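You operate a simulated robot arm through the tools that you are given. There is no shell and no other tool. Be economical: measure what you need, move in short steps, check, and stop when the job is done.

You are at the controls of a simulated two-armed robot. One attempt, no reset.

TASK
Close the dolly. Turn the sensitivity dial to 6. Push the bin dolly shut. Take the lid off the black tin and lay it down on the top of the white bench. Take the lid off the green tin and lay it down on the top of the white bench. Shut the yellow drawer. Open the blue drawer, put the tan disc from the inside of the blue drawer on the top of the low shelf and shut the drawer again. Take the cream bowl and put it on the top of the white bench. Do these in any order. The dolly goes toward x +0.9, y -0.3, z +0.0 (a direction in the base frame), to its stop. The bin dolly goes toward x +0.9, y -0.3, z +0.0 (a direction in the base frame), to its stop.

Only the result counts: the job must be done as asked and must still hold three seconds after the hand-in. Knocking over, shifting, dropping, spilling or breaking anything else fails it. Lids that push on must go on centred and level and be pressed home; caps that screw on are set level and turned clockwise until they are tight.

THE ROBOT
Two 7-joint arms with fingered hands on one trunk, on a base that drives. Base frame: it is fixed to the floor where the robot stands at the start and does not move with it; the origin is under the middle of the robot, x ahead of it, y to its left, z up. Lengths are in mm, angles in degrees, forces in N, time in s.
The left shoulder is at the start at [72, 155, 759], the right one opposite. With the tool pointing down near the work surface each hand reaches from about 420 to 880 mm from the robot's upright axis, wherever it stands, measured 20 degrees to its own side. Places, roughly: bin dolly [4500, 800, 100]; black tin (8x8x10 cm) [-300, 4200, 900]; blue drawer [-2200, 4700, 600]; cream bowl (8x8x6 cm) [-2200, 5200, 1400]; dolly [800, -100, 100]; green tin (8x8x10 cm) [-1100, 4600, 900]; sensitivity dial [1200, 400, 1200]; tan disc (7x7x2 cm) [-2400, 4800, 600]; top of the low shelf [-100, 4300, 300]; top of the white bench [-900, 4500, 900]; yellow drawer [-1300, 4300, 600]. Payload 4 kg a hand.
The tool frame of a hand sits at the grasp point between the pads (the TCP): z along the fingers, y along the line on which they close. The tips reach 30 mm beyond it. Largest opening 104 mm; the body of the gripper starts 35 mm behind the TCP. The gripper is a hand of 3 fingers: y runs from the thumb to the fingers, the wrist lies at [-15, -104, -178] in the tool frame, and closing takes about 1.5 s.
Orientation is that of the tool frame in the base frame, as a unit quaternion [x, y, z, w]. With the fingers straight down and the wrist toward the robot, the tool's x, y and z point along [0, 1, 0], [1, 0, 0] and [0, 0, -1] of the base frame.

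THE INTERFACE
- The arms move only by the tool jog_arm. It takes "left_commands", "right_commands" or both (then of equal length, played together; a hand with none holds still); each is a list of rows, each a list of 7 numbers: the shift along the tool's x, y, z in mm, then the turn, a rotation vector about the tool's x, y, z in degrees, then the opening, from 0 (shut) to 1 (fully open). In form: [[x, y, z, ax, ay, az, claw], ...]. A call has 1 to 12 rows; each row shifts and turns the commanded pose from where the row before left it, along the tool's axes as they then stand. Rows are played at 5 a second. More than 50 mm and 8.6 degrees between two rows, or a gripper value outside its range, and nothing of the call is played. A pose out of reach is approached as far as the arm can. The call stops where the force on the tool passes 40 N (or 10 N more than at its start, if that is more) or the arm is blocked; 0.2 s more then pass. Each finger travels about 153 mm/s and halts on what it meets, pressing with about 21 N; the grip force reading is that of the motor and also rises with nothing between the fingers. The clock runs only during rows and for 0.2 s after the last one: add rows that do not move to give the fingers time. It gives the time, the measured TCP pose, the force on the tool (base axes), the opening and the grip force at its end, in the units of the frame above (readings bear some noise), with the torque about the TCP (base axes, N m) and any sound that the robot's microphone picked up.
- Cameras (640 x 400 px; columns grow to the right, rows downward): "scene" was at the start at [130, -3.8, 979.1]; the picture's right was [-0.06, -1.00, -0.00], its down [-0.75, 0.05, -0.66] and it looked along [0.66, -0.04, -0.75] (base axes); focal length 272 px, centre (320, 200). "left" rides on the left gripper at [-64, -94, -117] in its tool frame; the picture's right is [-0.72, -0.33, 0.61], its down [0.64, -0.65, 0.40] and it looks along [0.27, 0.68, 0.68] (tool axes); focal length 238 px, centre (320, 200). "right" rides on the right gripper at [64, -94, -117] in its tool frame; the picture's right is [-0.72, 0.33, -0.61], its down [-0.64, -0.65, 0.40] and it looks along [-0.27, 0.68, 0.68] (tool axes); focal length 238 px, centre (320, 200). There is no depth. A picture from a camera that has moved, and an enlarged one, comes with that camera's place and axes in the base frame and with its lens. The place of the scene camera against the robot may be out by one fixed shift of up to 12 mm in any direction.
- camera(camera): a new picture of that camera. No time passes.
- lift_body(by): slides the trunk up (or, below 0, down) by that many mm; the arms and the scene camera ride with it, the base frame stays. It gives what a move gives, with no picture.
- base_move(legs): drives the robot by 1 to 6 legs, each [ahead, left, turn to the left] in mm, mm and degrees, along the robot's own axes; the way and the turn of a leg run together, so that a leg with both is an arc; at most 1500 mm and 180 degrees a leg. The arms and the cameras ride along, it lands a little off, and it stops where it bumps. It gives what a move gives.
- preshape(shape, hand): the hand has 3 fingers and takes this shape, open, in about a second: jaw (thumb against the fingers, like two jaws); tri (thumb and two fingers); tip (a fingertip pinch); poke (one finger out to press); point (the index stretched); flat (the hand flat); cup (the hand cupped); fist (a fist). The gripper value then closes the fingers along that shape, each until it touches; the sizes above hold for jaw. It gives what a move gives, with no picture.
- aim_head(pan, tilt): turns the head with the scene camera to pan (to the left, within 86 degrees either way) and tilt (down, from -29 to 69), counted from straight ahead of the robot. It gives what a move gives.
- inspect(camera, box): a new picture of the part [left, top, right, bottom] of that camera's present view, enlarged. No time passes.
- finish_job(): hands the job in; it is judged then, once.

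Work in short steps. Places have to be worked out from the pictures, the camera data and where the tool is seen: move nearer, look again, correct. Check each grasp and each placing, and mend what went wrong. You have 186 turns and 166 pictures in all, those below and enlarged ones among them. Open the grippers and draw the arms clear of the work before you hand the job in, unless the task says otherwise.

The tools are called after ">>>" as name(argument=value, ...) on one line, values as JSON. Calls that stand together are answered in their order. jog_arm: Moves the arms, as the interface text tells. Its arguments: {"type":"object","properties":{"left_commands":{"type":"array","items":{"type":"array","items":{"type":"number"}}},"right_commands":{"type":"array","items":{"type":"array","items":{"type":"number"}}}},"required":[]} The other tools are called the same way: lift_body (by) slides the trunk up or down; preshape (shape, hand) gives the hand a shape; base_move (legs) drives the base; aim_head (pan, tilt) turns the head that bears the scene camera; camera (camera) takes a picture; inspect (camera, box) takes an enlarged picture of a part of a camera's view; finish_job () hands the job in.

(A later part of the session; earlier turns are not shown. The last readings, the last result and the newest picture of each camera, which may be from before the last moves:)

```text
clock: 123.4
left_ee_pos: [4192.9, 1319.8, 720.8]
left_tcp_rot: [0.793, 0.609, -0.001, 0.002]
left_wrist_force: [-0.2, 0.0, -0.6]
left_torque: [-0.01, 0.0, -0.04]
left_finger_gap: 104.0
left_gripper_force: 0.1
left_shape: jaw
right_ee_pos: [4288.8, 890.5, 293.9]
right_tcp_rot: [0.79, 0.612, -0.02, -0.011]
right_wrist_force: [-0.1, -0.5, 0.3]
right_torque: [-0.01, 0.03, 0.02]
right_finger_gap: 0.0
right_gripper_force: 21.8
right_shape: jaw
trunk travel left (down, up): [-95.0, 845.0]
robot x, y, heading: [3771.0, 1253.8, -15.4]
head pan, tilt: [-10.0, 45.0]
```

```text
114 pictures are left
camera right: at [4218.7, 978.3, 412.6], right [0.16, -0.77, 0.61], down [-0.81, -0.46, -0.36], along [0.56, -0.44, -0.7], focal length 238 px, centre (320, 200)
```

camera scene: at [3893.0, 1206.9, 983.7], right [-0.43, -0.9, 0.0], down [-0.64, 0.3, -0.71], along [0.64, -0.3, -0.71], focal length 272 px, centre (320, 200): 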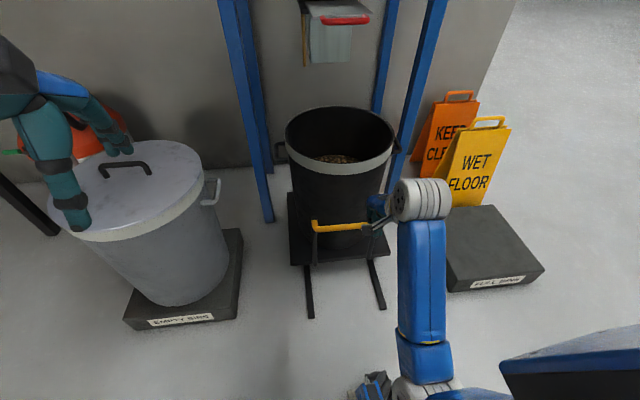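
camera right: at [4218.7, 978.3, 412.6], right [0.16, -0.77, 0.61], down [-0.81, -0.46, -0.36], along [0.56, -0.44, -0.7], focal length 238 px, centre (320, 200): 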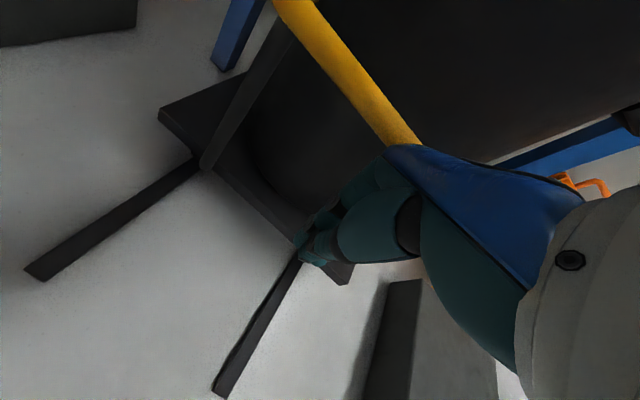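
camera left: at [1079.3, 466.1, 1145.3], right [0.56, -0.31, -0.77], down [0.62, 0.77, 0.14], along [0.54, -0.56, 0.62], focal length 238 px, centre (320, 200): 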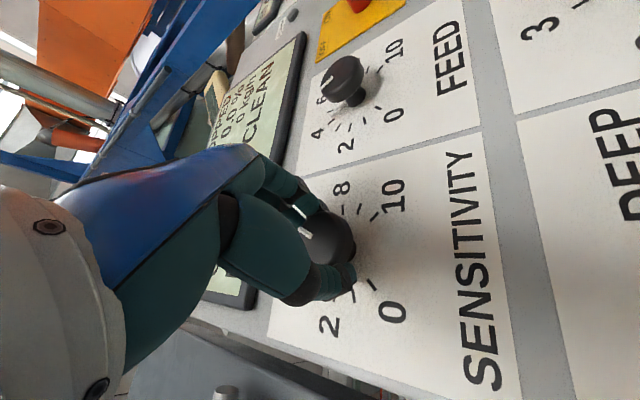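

The bar is actually at z≈354, x≈4330 here. I raise the hand 52 mm before touching, then push.

>>> jog_arm(right_commands=[[0, -10, -26, 0, 0, 0, 0], [0, 0, -28, 0, 0, 0, 0], [0, 20, 0, 0, 0, 0, 0], [0, 20, 0, 0, 0, 0, 0], [0, 20, 0, 0, 0, 0, 0], [0, 15, 0, 0, 0, 0, 0], [0, 15, 0, 0, 0, 0, 0], [0, 15, 0, 0, 0, 0, 0], [0, 15, 0, 0, 0, 0, 0]])

>>> camera(camera="right")

>>> camera(camera="scene")

```text
clock: 125.4
left_ee_pos: [4193.5, 1319.4, 721.6]
left_tcp_rot: [0.793, 0.609, 0.0, 0.002]
left_wrist_force: [-0.3, 0.2, 0.4]
left_torque: [0.0, 0.02, -0.03]
left_finger_gap: 103.9
left_gripper_force: 0.1
left_shape: jaw
right_ee_pos: [4397.9, 862.6, 343.9]
right_tcp_rot: [0.79, 0.612, -0.021, -0.011]
right_wrist_force: [0.0, -0.7, 0.8]
right_torque: [0.01, 0.03, 0.03]
right_finger_gap: 0.0
right_gripper_force: 20.7
right_shape: jaw
trunk travel left (down, up): [-95.0, 845.0]
robot x, y, heading: [3771.2, 1254.9, -15.5]
head pan, tilt: [-10.0, 45.0]
```

```text
113 pictures are left
camera right: at [4327.2, 949.3, 462.4], right [0.16, -0.77, 0.61], down [-0.81, -0.46, -0.36], along [0.56, -0.44, -0.7], focal length 238 px, centre (320, 200)
```

right: 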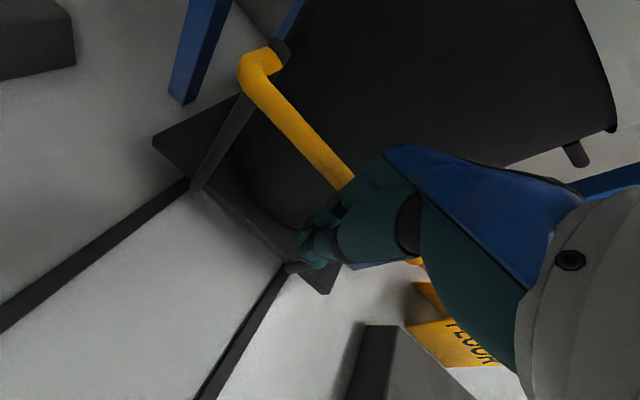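

```text
112 pictures are left
camera scene: at [3893.6, 1206.6, 903.4], right [-0.43, -0.9, 0.0], down [-0.64, 0.3, -0.71], along [0.64, -0.3, -0.71], focal length 272 px, centre (320, 200)
```

scene: 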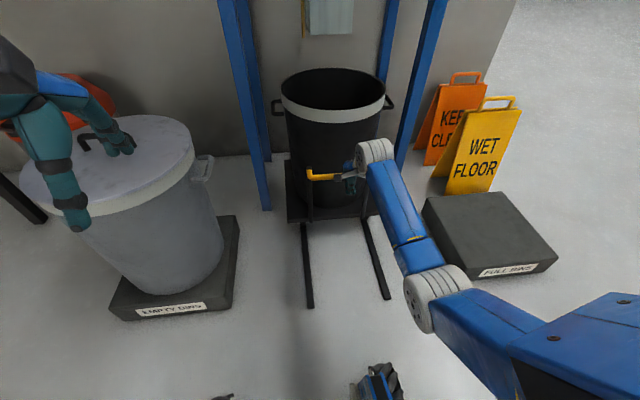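

The bin dolly rolls along its rails. I continue the push.

>>> jog_arm(right_commands=[[0, 15, 0, 0, 0, 0, 0], [0, 15, 0, 0, 0, 0, 0], [0, 15, 0, 0, 0, 0, 0], [0, 15, 0, 0, 0, 0, 0], [0, 15, 0, 0, 0, 0, 0], [0, 15, 0, 0, 0, 0, 0]])

>>> camera(camera="right")

```text
clock: 126.8
left_ee_pos: [4193.0, 1319.6, 720.5]
left_tcp_rot: [0.794, 0.609, -0.001, 0.001]
left_wrist_force: [-0.2, 0.0, 0.2]
left_torque: [0.03, -0.01, -0.02]
left_finger_gap: 103.8
left_gripper_force: 0.1
left_shape: jaw
right_ee_pos: [4488.2, 842.2, 340.8]
right_tcp_rot: [0.79, 0.613, -0.02, -0.011]
right_wrist_force: [0.0, 0.7, 0.0]
right_torque: [0.02, -0.03, -0.01]
right_finger_gap: 0.0
right_gripper_force: 21.5
right_shape: jaw
trunk travel left (down, up): [-95.0, 845.0]
robot x, y, heading: [3770.3, 1253.7, -15.5]
head pan, tilt: [-10.0, 45.0]
```

```text
111 pictures are left
camera right: at [4417.5, 929.5, 458.7], right [0.16, -0.77, 0.61], down [-0.81, -0.46, -0.36], along [0.56, -0.44, -0.7], focal length 238 px, centre (320, 200)
```

right: 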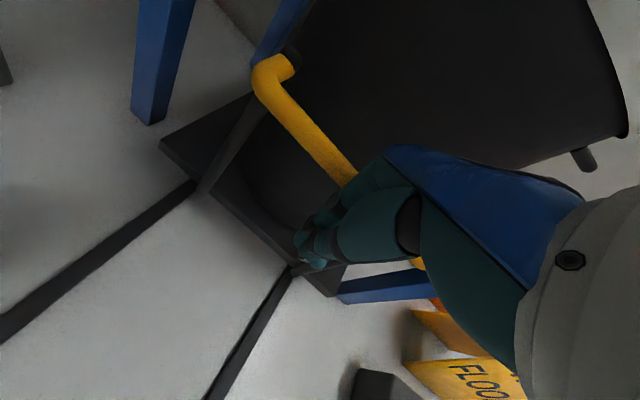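

Near reach limit. I back the hand off 130, drive ahead 130 and push again.

>>> jog_arm(right_commands=[[0, -35, 0, 0, 0, 0, 0], [0, -35, 0, 0, 0, 0, 0], [0, -35, 0, 0, 0, 0, 0], [0, -35, 0, 0, 0, 0, 0]])

>>> base_move(legs=[[130, 0, 0]])

>>> jog_arm(right_commands=[[0, 12, 0, 0, 0, 0, 0], [0, 12, 0, 0, 0, 0, 0], [0, 12, 0, 0, 0, 0, 0], [0, 12, 0, 0, 0, 0, 0], [0, 12, 0, 0, 0, 0, 0], [0, 12, 0, 0, 0, 0, 0], [0, 12, 0, 0, 0, 0, 0], [0, 12, 0, 0, 0, 0, 0], [0, 12, 0, 0, 0, 0, 0], [0, 12, 0, 0, 0, 0, 0]])

>>> camera(camera="right")

>>> camera(camera="scene")

```text
clock: 127.8
left_ee_pos: [4193.0, 1319.9, 720.4]
left_tcp_rot: [0.793, 0.609, 0.001, 0.002]
left_wrist_force: [0.6, -0.7, 0.8]
left_torque: [0.02, 0.02, -0.02]
left_finger_gap: 103.9
left_gripper_force: 0.0
left_shape: jaw
right_ee_pos: [4350.7, 880.2, 347.4]
right_tcp_rot: [0.79, 0.613, -0.02, -0.011]
right_wrist_force: [0.3, 0.0, -1.0]
right_torque: [0.03, -0.03, -0.01]
right_finger_gap: 0.0
right_gripper_force: 21.3
right_shape: jaw
trunk travel left (down, up): [-95.0, 845.0]
robot x, y, heading: [3771.6, 1253.6, -15.1]
head pan, tilt: [-10.0, 45.0]
```

```text
clock: 129.1
left_ee_pos: [4318.4, 1284.0, 721.2]
left_tcp_rot: [0.793, 0.609, 0.001, 0.001]
left_wrist_force: [0.1, 0.1, -0.1]
left_torque: [0.01, 0.0, 0.01]
left_finger_gap: 104.0
left_gripper_force: 0.0
left_shape: jaw
right_ee_pos: [4476.7, 843.8, 345.3]
right_tcp_rot: [0.79, 0.612, -0.021, -0.011]
right_wrist_force: [-0.4, 0.0, -0.5]
right_torque: [0.0, 0.01, -0.02]
right_finger_gap: 0.1
right_gripper_force: 20.6
right_shape: jaw
trunk travel left (down, up): [-95.0, 845.0]
robot x, y, heading: [3894.9, 1220.7, -15.5]
head pan, tilt: [-10.0, 45.0]
```

```text
clock: 130.4
left_ee_pos: [4312.8, 1285.7, 723.8]
left_tcp_rot: [0.794, 0.608, 0.001, 0.003]
left_wrist_force: [0.4, -0.1, 0.3]
left_torque: [0.01, 0.03, 0.0]
left_finger_gap: 103.8
left_gripper_force: 0.0
left_shape: jaw
right_ee_pos: [4532.5, 828.8, 347.6]
right_tcp_rot: [0.791, 0.611, -0.024, -0.014]
right_wrist_force: [-28.2, 7.7, 12.9]
right_torque: [-0.33, -0.51, -0.35]
right_finger_gap: 0.0
right_gripper_force: 20.8
right_shape: jaw
trunk travel left (down, up): [-95.0, 845.0]
robot x, y, heading: [3892.9, 1221.5, -15.7]
head pan, tilt: [-10.0, 45.0]
stopped in row 6 (right hand): the force on the tool passed its limit (the readings are from after the stop); the commanded pose is now the measured one
```

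```text
110 pictures are left
camera right: at [4463.3, 915.4, 466.0], right [0.17, -0.77, 0.61], down [-0.81, -0.46, -0.36], along [0.56, -0.44, -0.71], focal length 238 px, centre (320, 200)
```

right: 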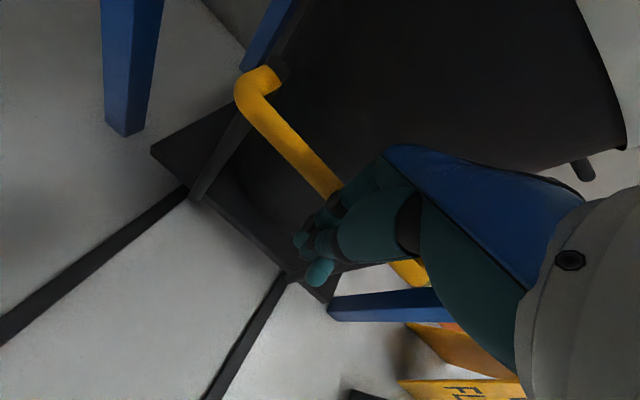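

```text
109 pictures are left
camera scene: at [4014.5, 1173.5, 904.3], right [-0.43, -0.9, 0.0], down [-0.64, 0.3, -0.71], along [0.64, -0.31, -0.71], focal length 272 px, centre (320, 200)
```

scene: 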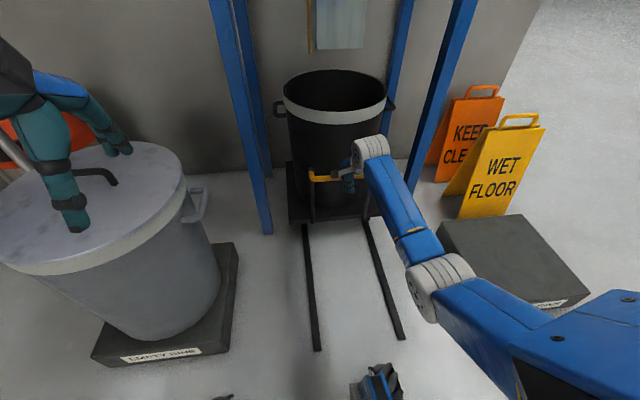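

The same stop signature as before. One more push to confirm.

>>> jog_arm(right_commands=[[0, -12, 0, 0, 0, 0, 0], [0, 12, 0, 0, 0, 0, 0], [0, 8, 0, 0, 0, 0, 0], [0, 8, 0, 0, 0, 0, 0], [0, 8, 0, 0, 0, 0, 0], [0, 8, 0, 0, 0, 0, 0]])

```text
clock: 131.1
left_ee_pos: [4314.0, 1286.3, 723.5]
left_tcp_rot: [0.793, 0.609, 0.002, 0.005]
left_wrist_force: [0.5, 0.2, 0.6]
left_torque: [0.03, -0.03, 0.02]
left_finger_gap: 104.0
left_gripper_force: 0.1
left_shape: jaw
right_ee_pos: [4530.0, 827.7, 341.6]
right_tcp_rot: [0.791, 0.611, -0.028, -0.02]
right_wrist_force: [-25.9, 8.1, 10.7]
right_torque: [-0.32, -0.59, -0.33]
right_finger_gap: 0.0
right_gripper_force: 21.2
right_shape: jaw
trunk travel left (down, up): [-95.0, 845.0]
robot x, y, heading: [3894.3, 1219.3, -15.8]
head pan, tilt: [-10.0, 45.0]
stopped in row 3 (right hand): the force on the tool passed its limit (the readings are from after the stop); the commanded pose is now the measured one
```

Confirmed. I retract and drive back the same way through the corridor.

>>> jog_arm(right_commands=[[0, -35, 0, 0, 0, 0, 0], [0, -35, 0, 0, 0, 0, 0], [0, -35, -10, 0, 0, 0, 0.5], [0, 0, -40, 0, 0, 0, 1], [0, 0, -40, 0, 0, 0, 1]])

>>> base_move(legs=[[-500, 0, 0]])

>>> lift_body(by=350)

>>> base_move(legs=[[-560, 682, -2.5]])

>>> aim_head(pan=0, tilt=30)

>>> camera(camera="scene")

```text
clock: 132.3
left_ee_pos: [4314.9, 1284.9, 722.7]
left_tcp_rot: [0.793, 0.609, 0.001, 0.004]
left_wrist_force: [0.0, -1.1, 0.4]
left_torque: [-0.02, 0.05, -0.02]
left_finger_gap: 104.0
left_gripper_force: 0.1
left_shape: jaw
right_ee_pos: [4431.8, 854.8, 434.4]
right_tcp_rot: [0.791, 0.611, -0.029, -0.019]
right_wrist_force: [-0.1, 0.9, -0.2]
right_torque: [0.02, 0.05, 0.0]
right_finger_gap: 103.9
right_gripper_force: 0.0
right_shape: jaw
trunk travel left (down, up): [-95.0, 845.0]
robot x, y, heading: [3896.9, 1219.7, -15.4]
head pan, tilt: [-10.0, 45.0]
```

```text
clock: 135.2
left_ee_pos: [3834.5, 1421.5, 724.1]
left_tcp_rot: [0.788, 0.616, 0.002, 0.004]
left_wrist_force: [0.1, -0.1, -0.5]
left_torque: [0.02, 0.02, -0.01]
left_finger_gap: 103.9
left_gripper_force: 0.0
left_shape: jaw
right_ee_pos: [3959.2, 991.5, 434.9]
right_tcp_rot: [0.785, 0.618, -0.028, -0.019]
right_wrist_force: [0.8, -0.4, 0.0]
right_torque: [0.02, -0.01, 0.01]
right_finger_gap: 103.9
right_gripper_force: 0.0
right_shape: jaw
trunk travel left (down, up): [-95.0, 845.0]
robot x, y, heading: [3417.5, 1349.4, -14.6]
head pan, tilt: [-10.0, 45.0]
```

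```text
clock: 138.7
left_ee_pos: [3835.1, 1421.2, 1073.9]
left_tcp_rot: [0.789, 0.615, 0.002, 0.004]
left_wrist_force: [1.4, -0.4, -0.2]
left_torque: [-0.02, 0.02, 0.0]
left_finger_gap: 103.6
left_gripper_force: 0.1
left_shape: jaw
right_ee_pos: [3959.3, 993.3, 785.2]
right_tcp_rot: [0.786, 0.617, -0.028, -0.018]
right_wrist_force: [1.1, 0.3, 0.1]
right_torque: [-0.01, 0.01, 0.03]
right_finger_gap: 103.9
right_gripper_force: 0.0
right_shape: jaw
trunk travel left (down, up): [-445.0, 495.0]
robot x, y, heading: [3415.8, 1351.0, -14.8]
head pan, tilt: [-10.0, 45.0]
```

```text
clock: 143.4
left_ee_pos: [3508.9, 2234.4, 1073.7]
left_tcp_rot: [0.8, 0.599, 0.002, 0.003]
left_wrist_force: [-0.6, -0.2, 0.3]
left_torque: [-0.06, 0.03, 0.01]
left_finger_gap: 104.0
left_gripper_force: 0.2
left_shape: jaw
right_ee_pos: [3614.1, 1801.7, 784.7]
right_tcp_rot: [0.798, 0.601, -0.027, -0.02]
right_wrist_force: [-0.4, -1.1, 0.4]
right_torque: [-0.02, -0.01, 0.01]
right_finger_gap: 104.0
right_gripper_force: 0.1
right_shape: jaw
trunk travel left (down, up): [-445.0, 495.0]
robot x, y, heading: [3083.3, 2178.4, -16.8]
head pan, tilt: [-10.0, 45.0]
```

```text
clock: 144.1
left_ee_pos: [3508.3, 2236.9, 1073.2]
left_tcp_rot: [0.801, 0.599, 0.002, 0.006]
left_wrist_force: [1.2, -0.1, -0.4]
left_torque: [-0.01, 0.01, -0.02]
left_finger_gap: 103.9
left_gripper_force: 0.0
left_shape: jaw
right_ee_pos: [3613.9, 1803.3, 786.8]
right_tcp_rot: [0.798, 0.601, -0.027, -0.019]
right_wrist_force: [-0.2, 0.5, -0.3]
right_torque: [0.01, 0.03, 0.0]
right_finger_gap: 104.1
right_gripper_force: 0.0
right_shape: jaw
trunk travel left (down, up): [-445.0, 495.0]
robot x, y, heading: [3083.9, 2181.0, -17.1]
head pan, tilt: [0.0, 30.0]
```

```text
108 pictures are left
camera scene: at [3223.7, 2140.2, 1276.1], right [-0.29, -0.96, 0.0], down [-0.48, 0.15, -0.86], along [0.83, -0.25, -0.5], focal length 272 px, centre (320, 200)
```

scene: 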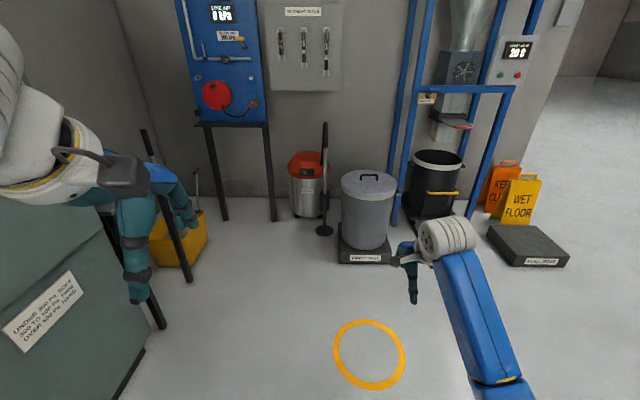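

The bin dolly is home. I reverse through the corridor, step aside, and turn to face the white bench.

>>> base_move(legs=[[-1100, 0, -0.5], [-1100, 0, 0], [-300, -600, 0], [0, 0, 90]])

>>> aim_head(pan=30, tilt=15)

>>> camera(camera="scene")

```text
clock: 162.0
left_ee_pos: [466.3, 2710.6, 1074.6]
left_tcp_rot: [0.139, 0.99, 0.005, 0.002]
left_wrist_force: [0.4, 0.7, -0.9]
left_torque: [-0.02, -0.01, -0.03]
left_finger_gap: 103.9
left_gripper_force: 0.1
left_shape: jaw
right_ee_pos: [898.8, 2820.0, 785.6]
right_tcp_rot: [0.136, 0.99, -0.033, 0.006]
right_wrist_force: [-0.2, -0.1, 0.6]
right_torque: [0.0, 0.01, 0.0]
right_finger_gap: 104.1
right_gripper_force: 0.1
right_shape: jaw
trunk travel left (down, up): [-445.0, 495.0]
robot x, y, heading: [528.4, 2287.9, 73.6]
head pan, tilt: [0.0, 30.0]
```

```text
clock: 163.0
left_ee_pos: [466.1, 2710.3, 1074.6]
left_tcp_rot: [0.139, 0.99, 0.005, 0.003]
left_wrist_force: [0.6, -0.3, -0.6]
left_torque: [0.01, -0.01, 0.03]
left_finger_gap: 103.7
left_gripper_force: 0.1
left_shape: jaw
right_ee_pos: [898.3, 2818.8, 787.4]
right_tcp_rot: [0.137, 0.99, -0.032, 0.007]
right_wrist_force: [0.5, 0.0, -0.5]
right_torque: [0.02, -0.02, -0.01]
right_finger_gap: 103.8
right_gripper_force: 0.0
right_shape: jaw
trunk travel left (down, up): [-445.0, 495.0]
robot x, y, heading: [525.9, 2287.9, 73.3]
head pan, tilt: [30.0, 15.0]
```

```text
107 pictures are left
camera scene: at [518.2, 2433.9, 1300.3], right [0.97, 0.23, 0.0], down [0.06, -0.25, -0.97], along [-0.22, 0.94, -0.26], focal length 272 px, centre (320, 200)
```

scene: 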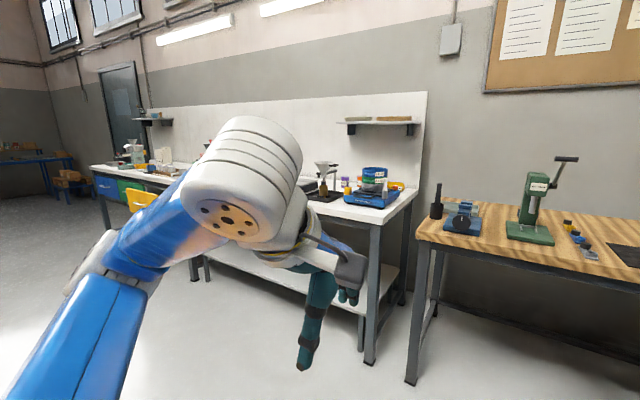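

I strafe left and forward to look at the benches from a better place.

>>> base_move(legs=[[220, 850, 0], [220, 850, 0]])

>>> aim_head(pan=-15, tilt=22)

>>> camera(camera="scene")

>>> aim_head(pan=50, tilt=22)

>>> camera(camera="scene")

```text
clock: 171.9
left_ee_pos: [-1034.1, 3639.8, 1074.6]
left_tcp_rot: [0.147, 0.989, 0.005, 0.001]
left_wrist_force: [0.0, 0.4, -0.3]
left_torque: [0.01, 0.0, 0.01]
left_finger_gap: 104.1
left_gripper_force: 0.1
left_shape: jaw
right_ee_pos: [-600.5, 3742.0, 787.3]
right_tcp_rot: [0.144, 0.989, -0.032, 0.006]
right_wrist_force: [0.2, -0.2, 1.0]
right_torque: [0.02, 0.02, -0.01]
right_finger_gap: 103.9
right_gripper_force: 0.1
right_shape: jaw
trunk travel left (down, up): [-445.0, 495.0]
robot x, y, heading: [-980.6, 3220.4, 72.5]
head pan, tilt: [30.0, 15.0]
```

```text
clock: 173.1
left_ee_pos: [-1036.0, 3638.4, 1074.4]
left_tcp_rot: [0.147, 0.989, 0.006, 0.002]
left_wrist_force: [-0.3, -0.1, -0.1]
left_torque: [-0.02, 0.0, 0.01]
left_finger_gap: 103.9
left_gripper_force: 0.1
left_shape: jaw
right_ee_pos: [-601.0, 3741.8, 788.4]
right_tcp_rot: [0.144, 0.989, -0.032, 0.006]
right_wrist_force: [-0.3, -0.6, 0.3]
right_torque: [-0.02, 0.01, 0.03]
right_finger_gap: 104.1
right_gripper_force: 0.1
right_shape: jaw
trunk travel left (down, up): [-445.0, 495.0]
robot x, y, heading: [-985.1, 3222.8, 72.7]
head pan, tilt: [-15.0, 22.0]
```

```text
106 pictures are left
camera scene: at [-918.0, 3350.0, 1289.0], right [0.84, -0.54, 0.0], down [-0.2, -0.32, -0.93], along [0.5, 0.78, -0.38], focal length 272 px, centre (320, 200)
```

scene: 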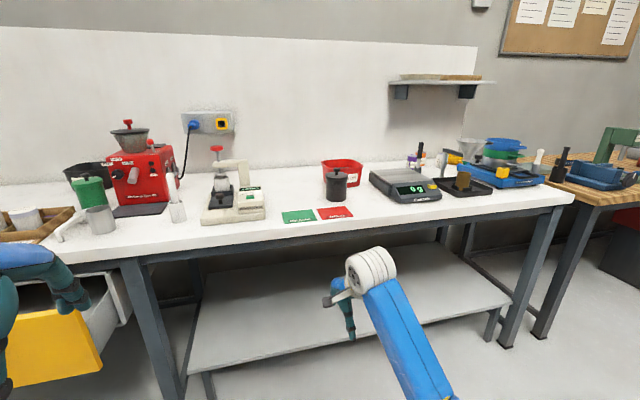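

```text
clock: 174.4
left_ee_pos: [-1037.0, 3637.0, 1073.7]
left_tcp_rot: [0.148, 0.989, 0.006, 0.003]
left_wrist_force: [-0.1, -0.5, -0.3]
left_torque: [-0.05, -0.02, 0.02]
left_finger_gap: 103.9
left_gripper_force: 0.1
left_shape: jaw
right_ee_pos: [-603.4, 3741.4, 788.5]
right_tcp_rot: [0.144, 0.989, -0.032, 0.006]
right_wrist_force: [0.4, -0.5, -0.5]
right_torque: [0.03, 0.02, -0.02]
right_finger_gap: 104.0
right_gripper_force: 0.0
right_shape: jaw
trunk travel left (down, up): [-445.0, 495.0]
robot x, y, heading: [-980.5, 3218.0, 72.3]
head pan, tilt: [50.0, 22.0]
```

```text
105 pictures are left
camera scene: at [-1017.8, 3350.0, 1289.0], right [0.84, 0.54, 0.0], down [0.2, -0.32, -0.93], along [-0.5, 0.78, -0.38], focal length 272 px, centre (320, 200)
```

scene: 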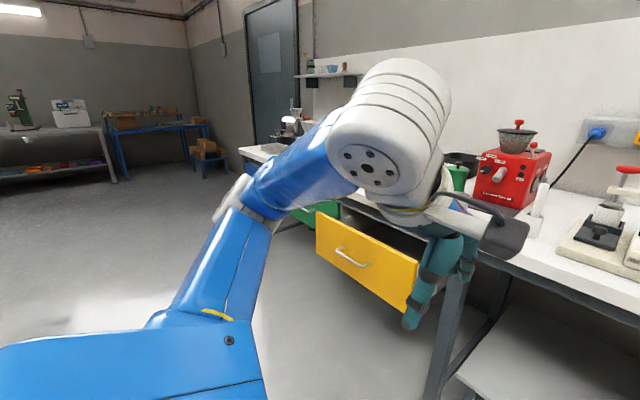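

Black tin at (337,183), green tin at (90,190) in the first view. I zoom in on both.

>>> aim_head(pan=-10, tilt=25)

>>> inspect(camera="scene", box=[220, 110, 440, 240])

>>> inspect(camera="scene", box=[0, 100, 260, 260])

```text
clock: 175.7
left_ee_pos: [-1037.1, 3637.9, 1074.6]
left_tcp_rot: [0.147, 0.989, 0.005, 0.003]
left_wrist_force: [1.0, 0.0, 0.3]
left_torque: [-0.01, -0.01, 0.0]
left_finger_gap: 103.7
left_gripper_force: 0.1
left_shape: jaw
right_ee_pos: [-601.9, 3741.7, 787.3]
right_tcp_rot: [0.144, 0.989, -0.031, 0.006]
right_wrist_force: [-0.2, -0.6, -0.8]
right_torque: [0.0, -0.01, 0.0]
right_finger_gap: 104.0
right_gripper_force: 0.0
right_shape: jaw
trunk travel left (down, up): [-445.0, 495.0]
robot x, y, heading: [-983.2, 3219.6, 72.4]
head pan, tilt: [-10.0, 25.0]
```

```text
2.91 times, centred on (330, 175) of scene
camera zoom: at [-925.4, 3353.4, 1284.1], right [0.89, -0.46, 0.0], down [-0.2, -0.38, -0.91], along [0.42, 0.8, -0.42], focal length 790 px, centre (291, 273)
```

zoom: 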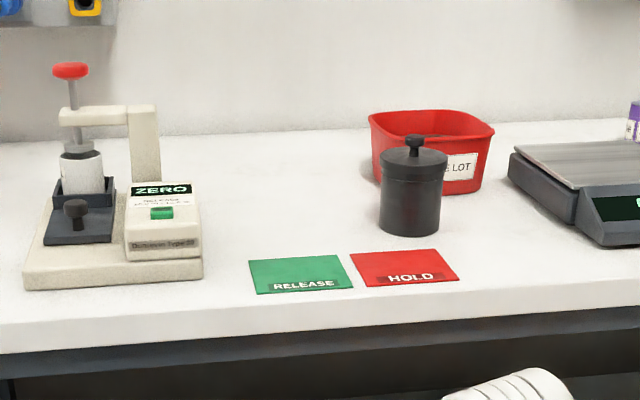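

```text
2.46 times, centred on (130, 180) of scene
camera zoom: at [-925.4, 3353.4, 1284.1], right [0.89, -0.46, 0.0], down [-0.2, -0.38, -0.91], along [0.42, 0.8, -0.42], focal length 669 px, centre (788, 249)
```

zoom: 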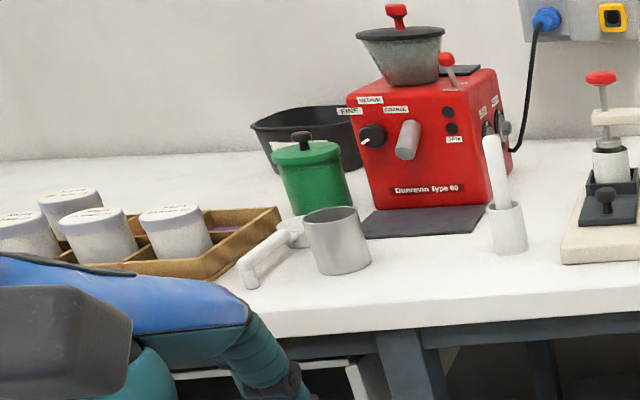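

Black tin lid ≈(-342,4135), knob z≈1020. I raise the trunk and right hand, then drive closer so the right hand stops short of the tin.

>>> lift_body(by=150)

>>> jog_arm(right_commands=[[0, 0, -45, 2, 0, 0, 1], [0, 0, -45, 1.5, 0, 0, 1], [0, 0, -45, 0, 0, 0, 1], [0, 0, -30, 0, 0, 0, 1]])

>>> base_move(legs=[[365, -136, 0]])

>>> camera(camera="right")

>>> aim_head(pan=-15, tilt=40)

>>> camera(camera="scene")

```text
clock: 177.5
left_ee_pos: [-1036.4, 3639.1, 1224.8]
left_tcp_rot: [0.147, 0.989, 0.006, 0.002]
left_wrist_force: [-0.4, 0.6, -0.6]
left_torque: [0.01, 0.02, 0.01]
left_finger_gap: 103.9
left_gripper_force: 0.1
left_shape: jaw
right_ee_pos: [-601.9, 3742.1, 939.2]
right_tcp_rot: [0.144, 0.989, -0.031, 0.006]
right_wrist_force: [1.1, 0.6, 0.4]
right_torque: [-0.02, 0.0, -0.03]
right_finger_gap: 103.9
right_gripper_force: 0.0
right_shape: jaw
trunk travel left (down, up): [-595.0, 345.0]
robot x, y, heading: [-986.7, 3222.6, 72.3]
head pan, tilt: [-10.0, 25.0]
```

```text
clock: 178.5
left_ee_pos: [-1035.7, 3636.5, 1224.4]
left_tcp_rot: [0.148, 0.989, 0.006, 0.001]
left_wrist_force: [0.3, -0.2, -0.3]
left_torque: [-0.03, 0.0, 0.02]
left_finger_gap: 103.9
left_gripper_force: 0.1
left_shape: jaw
right_ee_pos: [-603.0, 3758.1, 1100.6]
right_tcp_rot: [0.144, 0.988, -0.061, 0.001]
right_wrist_force: [0.0, -0.5, 0.3]
right_torque: [0.03, 0.0, 0.02]
right_finger_gap: 103.9
right_gripper_force: 0.0
right_shape: jaw
trunk travel left (down, up): [-595.0, 345.0]
robot x, y, heading: [-982.7, 3216.0, 72.5]
head pan, tilt: [-10.0, 25.0]
```

```text
clock: 180.9
left_ee_pos: [-797.4, 3943.4, 1225.2]
left_tcp_rot: [0.146, 0.989, 0.006, 0.003]
left_wrist_force: [-0.8, -0.9, -0.1]
left_torque: [0.0, -0.02, -0.03]
left_finger_gap: 103.8
left_gripper_force: 0.0
left_shape: jaw
right_ee_pos: [-364.6, 4066.1, 1102.2]
right_tcp_rot: [0.142, 0.988, -0.061, 0.003]
right_wrist_force: [0.1, -0.1, -0.2]
right_torque: [-0.02, -0.03, -0.03]
right_finger_gap: 104.2
right_gripper_force: 0.2
right_shape: jaw
trunk travel left (down, up): [-595.0, 345.0]
robot x, y, heading: [-743.3, 3527.5, 72.8]
head pan, tilt: [-10.0, 25.0]
```

```text
102 pictures are left
camera right: at [-450.4, 4009.3, 1227.5], right [0.79, 0.18, 0.59], down [0.43, -0.85, -0.31], along [0.44, 0.49, -0.75], focal length 238 px, centre (320, 200)
```

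right: 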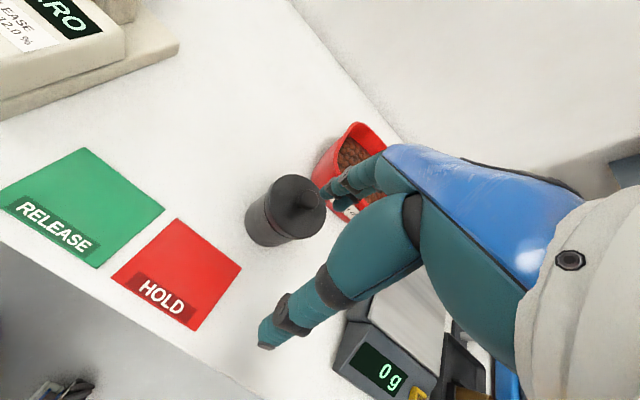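

```text
clock: 181.7
left_ee_pos: [-795.2, 3943.9, 1225.1]
left_tcp_rot: [0.145, 0.989, 0.007, 0.002]
left_wrist_force: [0.0, 0.4, -0.5]
left_torque: [-0.03, 0.02, 0.05]
left_finger_gap: 103.9
left_gripper_force: 0.1
left_shape: jaw
right_ee_pos: [-362.6, 4066.2, 1101.7]
right_tcp_rot: [0.143, 0.988, -0.061, 0.001]
right_wrist_force: [-0.4, 0.2, 0.0]
right_torque: [0.03, -0.02, 0.01]
right_finger_gap: 104.1
right_gripper_force: 0.1
right_shape: jaw
trunk travel left (down, up): [-595.0, 345.0]
robot x, y, heading: [-741.0, 3527.8, 72.8]
head pan, tilt: [-15.0, 40.0]
```

```text
101 pictures are left
camera scene: at [-680.4, 3651.8, 1410.8], right [0.85, -0.53, 0.0], down [-0.34, -0.55, -0.76], along [0.41, 0.65, -0.64], focal length 272 px, centre (320, 200)
```

scene: 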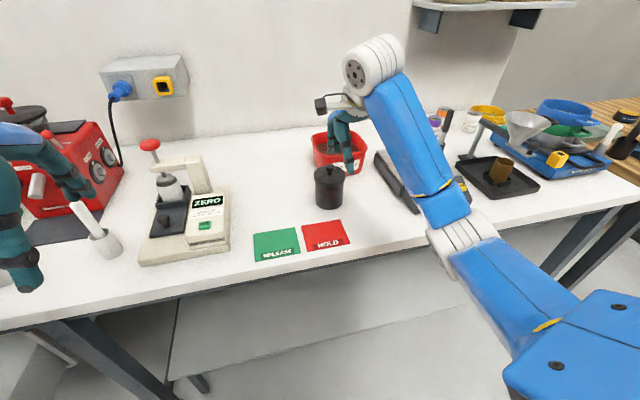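

Tin knob triangulates to ≈(-341,4140,1010). I look closely at the tin lid from the hand camera while levelling the hand.

>>> jog_arm(right_commands=[[0, 0, 0, -6.9, 1.2, 0, 1], [0, 20, 0, 0, 0, 0, 1], [0, 0, 0, 0, 0, 0, 1]])

>>> inspect(camera="right", box=[220, 140, 380, 260])

>>> inspect(camera="scene", box=[290, 110, 390, 220])

```text
clock: 182.5
left_ee_pos: [-796.5, 3943.0, 1224.7]
left_tcp_rot: [0.146, 0.989, 0.007, 0.004]
left_wrist_force: [0.4, -0.9, 0.4]
left_torque: [-0.03, 0.0, 0.0]
left_finger_gap: 103.9
left_gripper_force: 0.0
left_shape: jaw
right_ee_pos: [-358.7, 4085.3, 1102.5]
right_tcp_rot: [0.142, 0.99, 0.001, 0.0]
right_wrist_force: [0.4, 1.1, 0.7]
right_torque: [0.01, -0.03, -0.01]
right_finger_gap: 103.8
right_gripper_force: 0.1
right_shape: jaw
trunk travel left (down, up): [-595.0, 345.0]
robot x, y, heading: [-744.1, 3526.7, 72.9]
head pan, tilt: [-15.0, 40.0]
```

```text
3.33 times, centred on (300, 200) of right
camera zoom: at [-446.1, 4013.3, 1218.7], right [0.78, 0.11, 0.61], down [0.43, -0.81, -0.4], along [0.45, 0.58, -0.68], focal length 794 px, centre (387, 200)
```

zoom: 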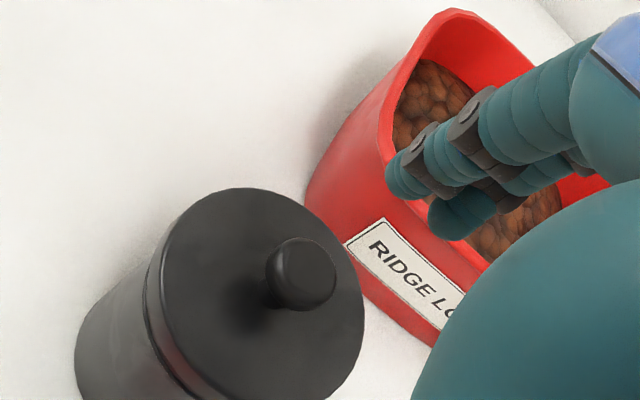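

```text
3.64 times, centred on (340, 165) of scene
camera zoom: at [-680.6, 3651.7, 1410.7], right [0.84, -0.53, 0.0], down [-0.34, -0.55, -0.76], along [0.41, 0.65, -0.64], focal length 988 px, centre (247, 327)
```

zoom: 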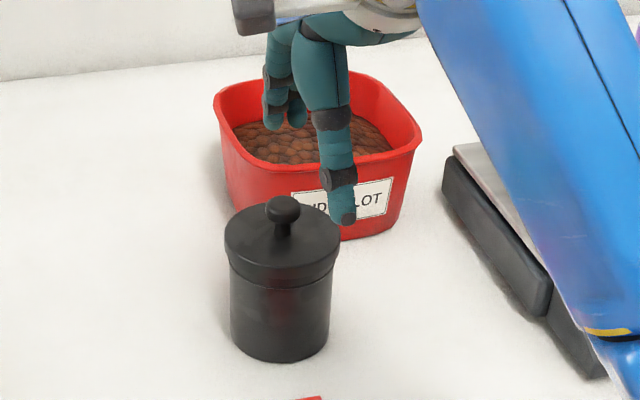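

Knob now computes to ≈(-350,4129,1033). I move above it with a half-open hand and re-measure.

>>> jog_arm(right_commands=[[2, 22, 0, 0, 0, 0, 0.5], [2, 23, 0, 0, 0, 0, 0.5], [0, 0, 5, 0, 0, 0, 0.5], [0, 0, 0, 0, 0, 0, 0.5]])

>>> camera(camera="right")

>>> inspect(camera="scene", box=[290, 110, 390, 220])

```text
clock: 183.5
left_ee_pos: [-795.3, 3943.0, 1225.3]
left_tcp_rot: [0.145, 0.989, 0.007, 0.002]
left_wrist_force: [-0.1, 0.2, 0.5]
left_torque: [0.03, 0.0, -0.02]
left_finger_gap: 103.7
left_gripper_force: 0.3
left_shape: jaw
right_ee_pos: [-350.4, 4129.1, 1096.8]
right_tcp_rot: [0.143, 0.99, 0.0, 0.0]
right_wrist_force: [0.0, -0.3, 0.1]
right_torque: [-0.01, -0.03, 0.0]
right_finger_gap: 52.5
right_gripper_force: 0.0
right_shape: jaw
trunk travel left (down, up): [-595.0, 345.0]
robot x, y, heading: [-743.3, 3526.7, 72.8]
head pan, tilt: [-15.0, 40.0]
```

```text
98 pictures are left
camera right: at [-437.4, 4057.6, 1213.5], right [0.78, 0.11, 0.61], down [0.43, -0.81, -0.4], along [0.45, 0.58, -0.68], focal length 238 px, centre (320, 200)
```

right: 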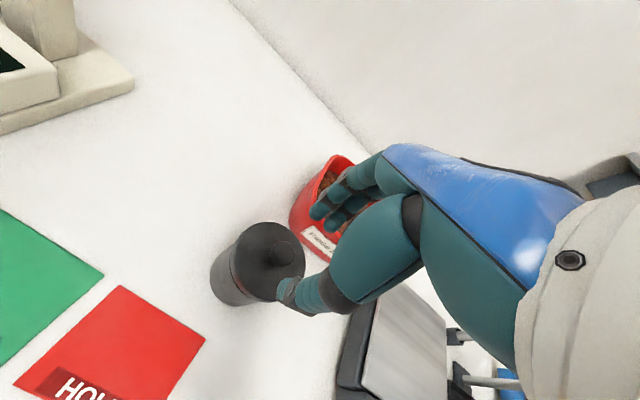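

```text
3.64 times, centred on (340, 165) of scene
camera zoom: at [-680.1, 3651.2, 1410.8], right [0.84, -0.53, 0.0], down [-0.34, -0.55, -0.76], along [0.41, 0.65, -0.64], focal length 988 px, centre (247, 327)
```

zoom: 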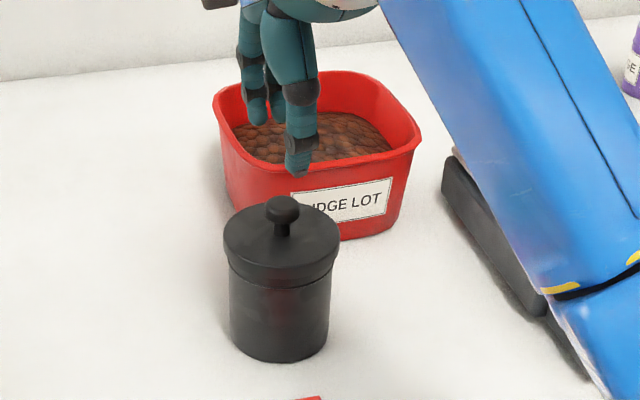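

Hand-camera rays give the knob at (-337,4144,1010). I shift by (+11,+13), lower 40 and check again.

>>> jog_arm(right_commands=[[-7, 16, 0, 0, 0, 0, 0.5], [0, 0, 20, 0, 0, 0, 0.5], [0, 0, 20, 0, 0, 0, 0.5], [0, 0, 0, 0, 0, 0, 0.5]])

>>> inspect(camera="right", box=[200, 150, 360, 310])

```text
clock: 184.5
left_ee_pos: [-796.8, 3943.7, 1226.6]
left_tcp_rot: [0.145, 0.989, 0.007, 0.002]
left_wrist_force: [-1.4, -0.9, -0.5]
left_torque: [-0.01, -0.02, -0.02]
left_finger_gap: 104.0
left_gripper_force: 0.1
left_shape: jaw
right_ee_pos: [-340.7, 4142.5, 1056.6]
right_tcp_rot: [0.142, 0.99, 0.001, 0.0]
right_wrist_force: [-0.6, -0.4, -1.1]
right_torque: [-0.02, -0.01, -0.04]
right_finger_gap: 52.3
right_gripper_force: 0.0
right_shape: jaw
trunk travel left (down, up): [-595.0, 345.0]
robot x, y, heading: [-741.4, 3525.7, 72.6]
head pan, tilt: [-15.0, 40.0]
```

```text
2.50 times, centred on (280, 230) of right
camera zoom: at [-428.4, 4071.2, 1173.6], right [0.78, 0.11, 0.61], down [0.43, -0.81, -0.4], along [0.45, 0.58, -0.68], focal length 596 px, centre (420, 125)
```

zoom: 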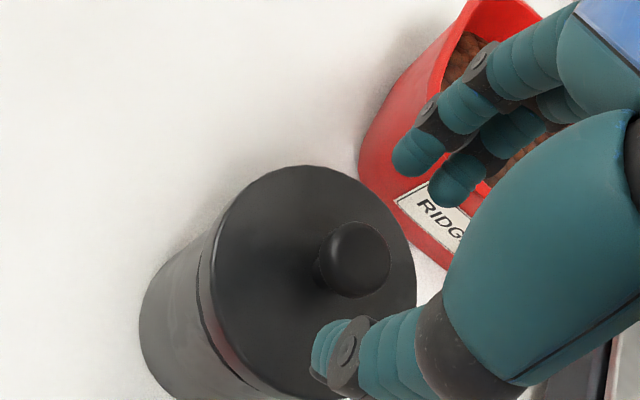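

Aligned within 2 mm. I lower ~30 mm and close on the knob.

>>> jog_arm(right_commands=[[0, 2, 15, 0, 0, 0, 0.5], [0, 0, 15, 0, 0, 0, 0.5], [0, 0, 4, 0, 0, 0, 0.4], [0, 0, 0, 0, 0, 0, 0.2], [0, 0, 0, 0, 0, 0, 0], [0, 0, 0, 0, 0, 0, 0], [0, 0, 0, 0, 0, 0, 0]])

>>> inspect(camera="right", box=[200, 150, 360, 310])

```text
clock: 186.1
left_ee_pos: [-795.7, 3943.4, 1226.7]
left_tcp_rot: [0.145, 0.989, 0.007, 0.002]
left_wrist_force: [0.4, -0.9, 1.0]
left_torque: [0.01, 0.01, 0.01]
left_finger_gap: 104.1
left_gripper_force: 0.0
left_shape: jaw
right_ee_pos: [-338.6, 4143.8, 1021.6]
right_tcp_rot: [0.142, 0.99, 0.001, -0.001]
right_wrist_force: [-0.4, 0.5, -1.3]
right_torque: [0.01, 0.0, 0.0]
right_finger_gap: 17.8
right_gripper_force: 20.6
right_shape: jaw
trunk travel left (down, up): [-595.0, 345.0]
robot x, y, heading: [-741.9, 3527.6, 72.7]
head pan, tilt: [-15.0, 40.0]
```

```text
2.50 times, centred on (280, 230) of right
camera zoom: at [-425.4, 4072.9, 1139.6], right [0.78, 0.11, 0.61], down [0.43, -0.81, -0.4], along [0.45, 0.58, -0.68], focal length 596 px, centre (420, 125)
```

zoom: 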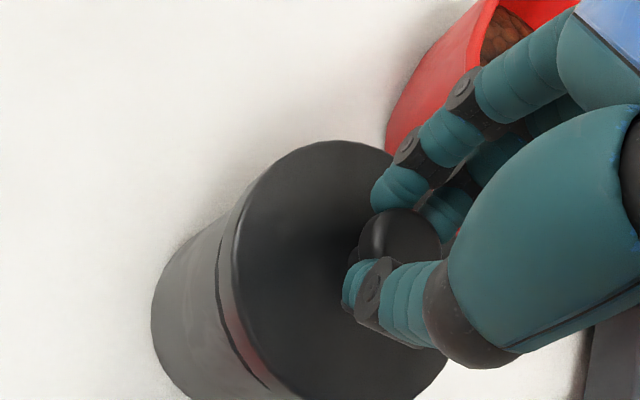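

Gripped (gap 17.8). I lift slowly.

>>> jog_arm(right_commands=[[0, 0, -8, 0, 0, 0, 0], [0, 0, -8, 0, 0, 0, 0], [0, 0, -12, 0, 0, 0, 0], [0, 0, -12, 0, 0, 0, 0]])

>>> inspect(camera="scene", box=[280, 100, 400, 220])

```text
clock: 187.1
left_ee_pos: [-794.9, 3943.3, 1226.6]
left_tcp_rot: [0.145, 0.989, 0.007, 0.002]
left_wrist_force: [0.6, 0.0, -0.1]
left_torque: [-0.02, 0.03, 0.01]
left_finger_gap: 103.6
left_gripper_force: 0.0
left_shape: jaw
right_ee_pos: [-339.0, 4144.4, 1061.8]
right_tcp_rot: [0.142, 0.99, 0.0, 0.0]
right_wrist_force: [0.1, -0.2, -0.2]
right_torque: [-0.01, 0.01, -0.06]
right_finger_gap: 17.7
right_gripper_force: 21.0
right_shape: jaw
trunk travel left (down, up): [-595.0, 345.0]
robot x, y, heading: [-743.4, 3525.4, 72.8]
head pan, tilt: [-15.0, 40.0]
```

```text
3.33 times, centred on (340, 160) of scene
camera zoom: at [-680.4, 3651.5, 1410.8], right [0.84, -0.53, 0.0], down [-0.34, -0.55, -0.76], along [0.41, 0.65, -0.64], focal length 906 px, centre (253, 333)
```

zoom: 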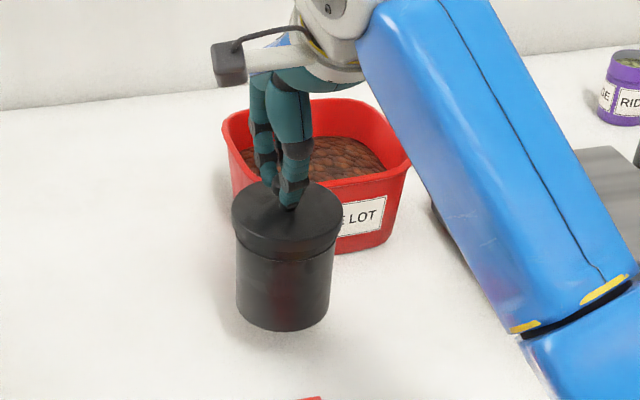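

The whole tin lifted with the lid, so it holds tight: I need the left hand to hold the body. I set the tin back down, release, and raise the right hand.

>>> jog_arm(right_commands=[[0, 0, 12, 0, 0, 0, 0], [0, 0, 12, 0, 0, 0, 0], [0, 0, 8, 0, 0, 0, 0], [0, 0, 6, 0, 0, 0, 0], [0, 0, 2, 0, 0, 0, 0], [0, 0, 0, 0, 0, 0, 0.2], [0, 0, 0, 0, 0, 0, 0.5], [0, 0, 0, 0, 0, 0, 0.5], [0, 0, -30, 0, 0, 0, 0.5], [0, 0, -40, 0, 0, 0, 0.5]])

>>> inspect(camera="scene", box=[290, 110, 390, 220])

```text
clock: 189.3
left_ee_pos: [-796.5, 3942.8, 1226.4]
left_tcp_rot: [0.145, 0.989, 0.007, 0.003]
left_wrist_force: [0.8, -0.4, 0.0]
left_torque: [-0.01, -0.02, 0.0]
left_finger_gap: 103.9
left_gripper_force: 0.1
left_shape: jaw
right_ee_pos: [-335.0, 4142.0, 1089.6]
right_tcp_rot: [0.143, 0.99, -0.001, -0.001]
right_wrist_force: [-0.3, 0.2, 0.5]
right_torque: [-0.01, -0.02, 0.0]
right_finger_gap: 51.5
right_gripper_force: 0.1
right_shape: jaw
trunk travel left (down, up): [-595.0, 345.0]
robot x, y, heading: [-741.1, 3529.0, 72.7]
head pan, tilt: [-15.0, 40.0]
```

```text
3.64 times, centred on (340, 165) of scene
camera zoom: at [-681.0, 3651.1, 1410.8], right [0.84, -0.53, 0.0], down [-0.34, -0.55, -0.76], along [0.41, 0.65, -0.64], focal length 988 px, centre (247, 327)
```

zoom: 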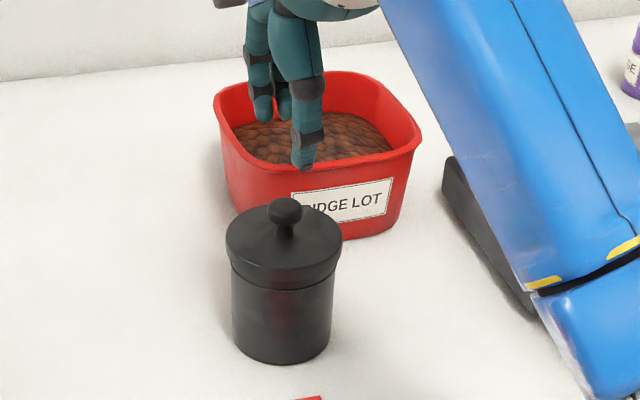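

Tin is back in place. I shift the base right 80 mm, then rotate the left hand to a near-horizontal grasp pose above the bench.

>>> base_move(legs=[[0, -80, 0]])

>>> jog_arm(left_commands=[[-20, 40, 0, 0, 0, 0, 1], [-20, 40, 0, 0, 0, 0, 1], [-20, 40, 0, 0, 0, 0, 1], [0, 40, 0, 0, 0, -8, 1], [0, 0, 0, 0, 0, -8, 1], [0, 0, 0, 0, 0, -8, 1], [0, 0, 0, 0, 0, -8, 1], [0, 0, 0, 0, 0, -8, 1], [0, 0, 0, 0, 0, -5, 1]])

>>> jog_arm(left_commands=[[0, 0, 0, 0, -8.3, 0, 1], [0, 0, 0, 0, -8.3, 0, 1], [0, 0, 0, 0, -8.3, 0, 1], [0, 0, 0, 0, -8.3, 0, 1], [0, 0, 0, 0, -8.3, 0, 1], [0, 0, 0, 0, -8.3, 0, 1], [0, 0, 0, 0, -8.3, 0, 1], [0, 0, 0, 0, -8.3, 0, 1], [0, 0, 0, 0, -8.3, 0, 1], [0, 0, 0, 0, 0, 0, 1]])

>>> camera(camera="scene")

>>> camera(camera="left")

```text
clock: 190.4
left_ee_pos: [-753.0, 3929.6, 1220.5]
left_tcp_rot: [0.144, 0.989, 0.005, 0.015]
left_wrist_force: [-1.2, 0.6, 0.3]
left_torque: [-0.01, -0.05, 0.0]
left_finger_gap: 103.7
left_gripper_force: 0.1
left_shape: jaw
right_ee_pos: [-289.8, 4126.8, 1096.2]
right_tcp_rot: [0.142, 0.99, -0.001, 0.013]
right_wrist_force: [-1.1, 0.2, 0.4]
right_torque: [-0.04, -0.07, 0.02]
right_finger_gap: 51.6
right_gripper_force: 0.1
right_shape: jaw
trunk travel left (down, up): [-595.0, 345.0]
robot x, y, heading: [-665.7, 3507.8, 72.5]
head pan, tilt: [-15.0, 40.0]
```

```text
clock: 192.4
left_ee_pos: [-608.6, 4051.1, 1226.9]
left_tcp_rot: [-0.246, 0.969, 0.008, 0.001]
left_wrist_force: [0.2, 0.1, 0.6]
left_torque: [-0.01, 0.04, 0.01]
left_finger_gap: 104.0
left_gripper_force: 0.0
left_shape: jaw
right_ee_pos: [-254.7, 4114.8, 1090.2]
right_tcp_rot: [0.142, 0.99, 0.002, -0.005]
right_wrist_force: [0.1, 0.5, 0.3]
right_torque: [0.04, 0.07, 0.0]
right_finger_gap: 51.6
right_gripper_force: 0.1
right_shape: jaw
trunk travel left (down, up): [-595.0, 345.0]
robot x, y, heading: [-666.1, 3503.3, 72.7]
head pan, tilt: [-15.0, 40.0]
```

```text
clock: 194.6
left_ee_pos: [-621.5, 4054.6, 1227.5]
left_tcp_rot: [-0.191, 0.767, 0.154, 0.593]
left_wrist_force: [0.4, 0.8, -0.1]
left_torque: [0.02, 0.0, -0.01]
left_finger_gap: 104.0
left_gripper_force: 0.0
left_shape: jaw
right_ee_pos: [-264.3, 4117.9, 1091.7]
right_tcp_rot: [0.142, 0.99, 0.002, 0.0]
right_wrist_force: [0.2, -0.1, 0.2]
right_torque: [0.02, 0.03, 0.01]
right_finger_gap: 51.8
right_gripper_force: 0.0
right_shape: jaw
trunk travel left (down, up): [-595.0, 345.0]
robot x, y, heading: [-667.3, 3501.4, 72.8]
head pan, tilt: [-15.0, 40.0]
```

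```text
92 pictures are left
camera scene: at [-606.6, 3628.2, 1410.8], right [0.84, -0.54, 0.0], down [-0.34, -0.54, -0.76], along [0.41, 0.64, -0.64], focal length 272 px, centre (320, 200)
```

scene: 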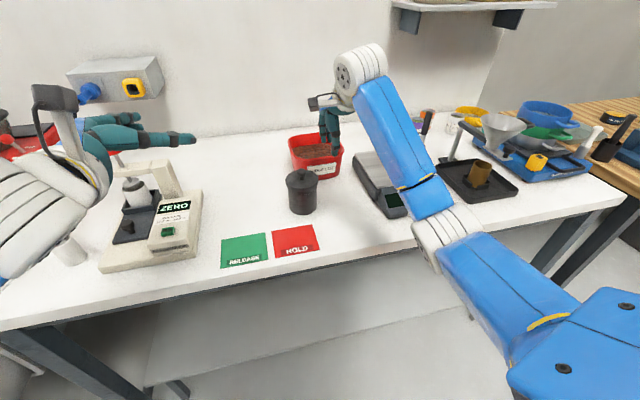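

```text
91 pictures are left
camera left: at [-660.5, 3925.8, 1318.5], right [0.84, 0.08, 0.54], down [0.51, -0.46, -0.73], along [0.19, 0.88, -0.42], focal length 238 px, centre (320, 200)
```

left: 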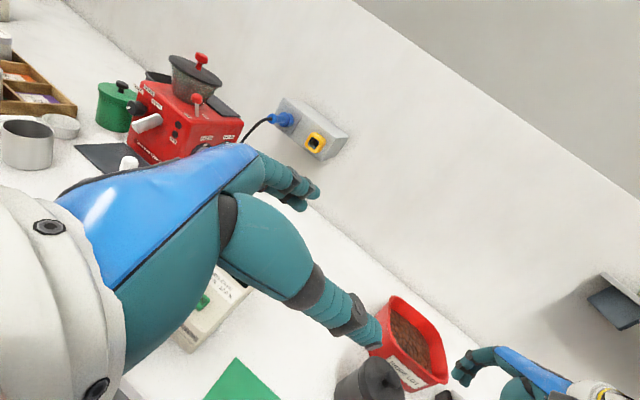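

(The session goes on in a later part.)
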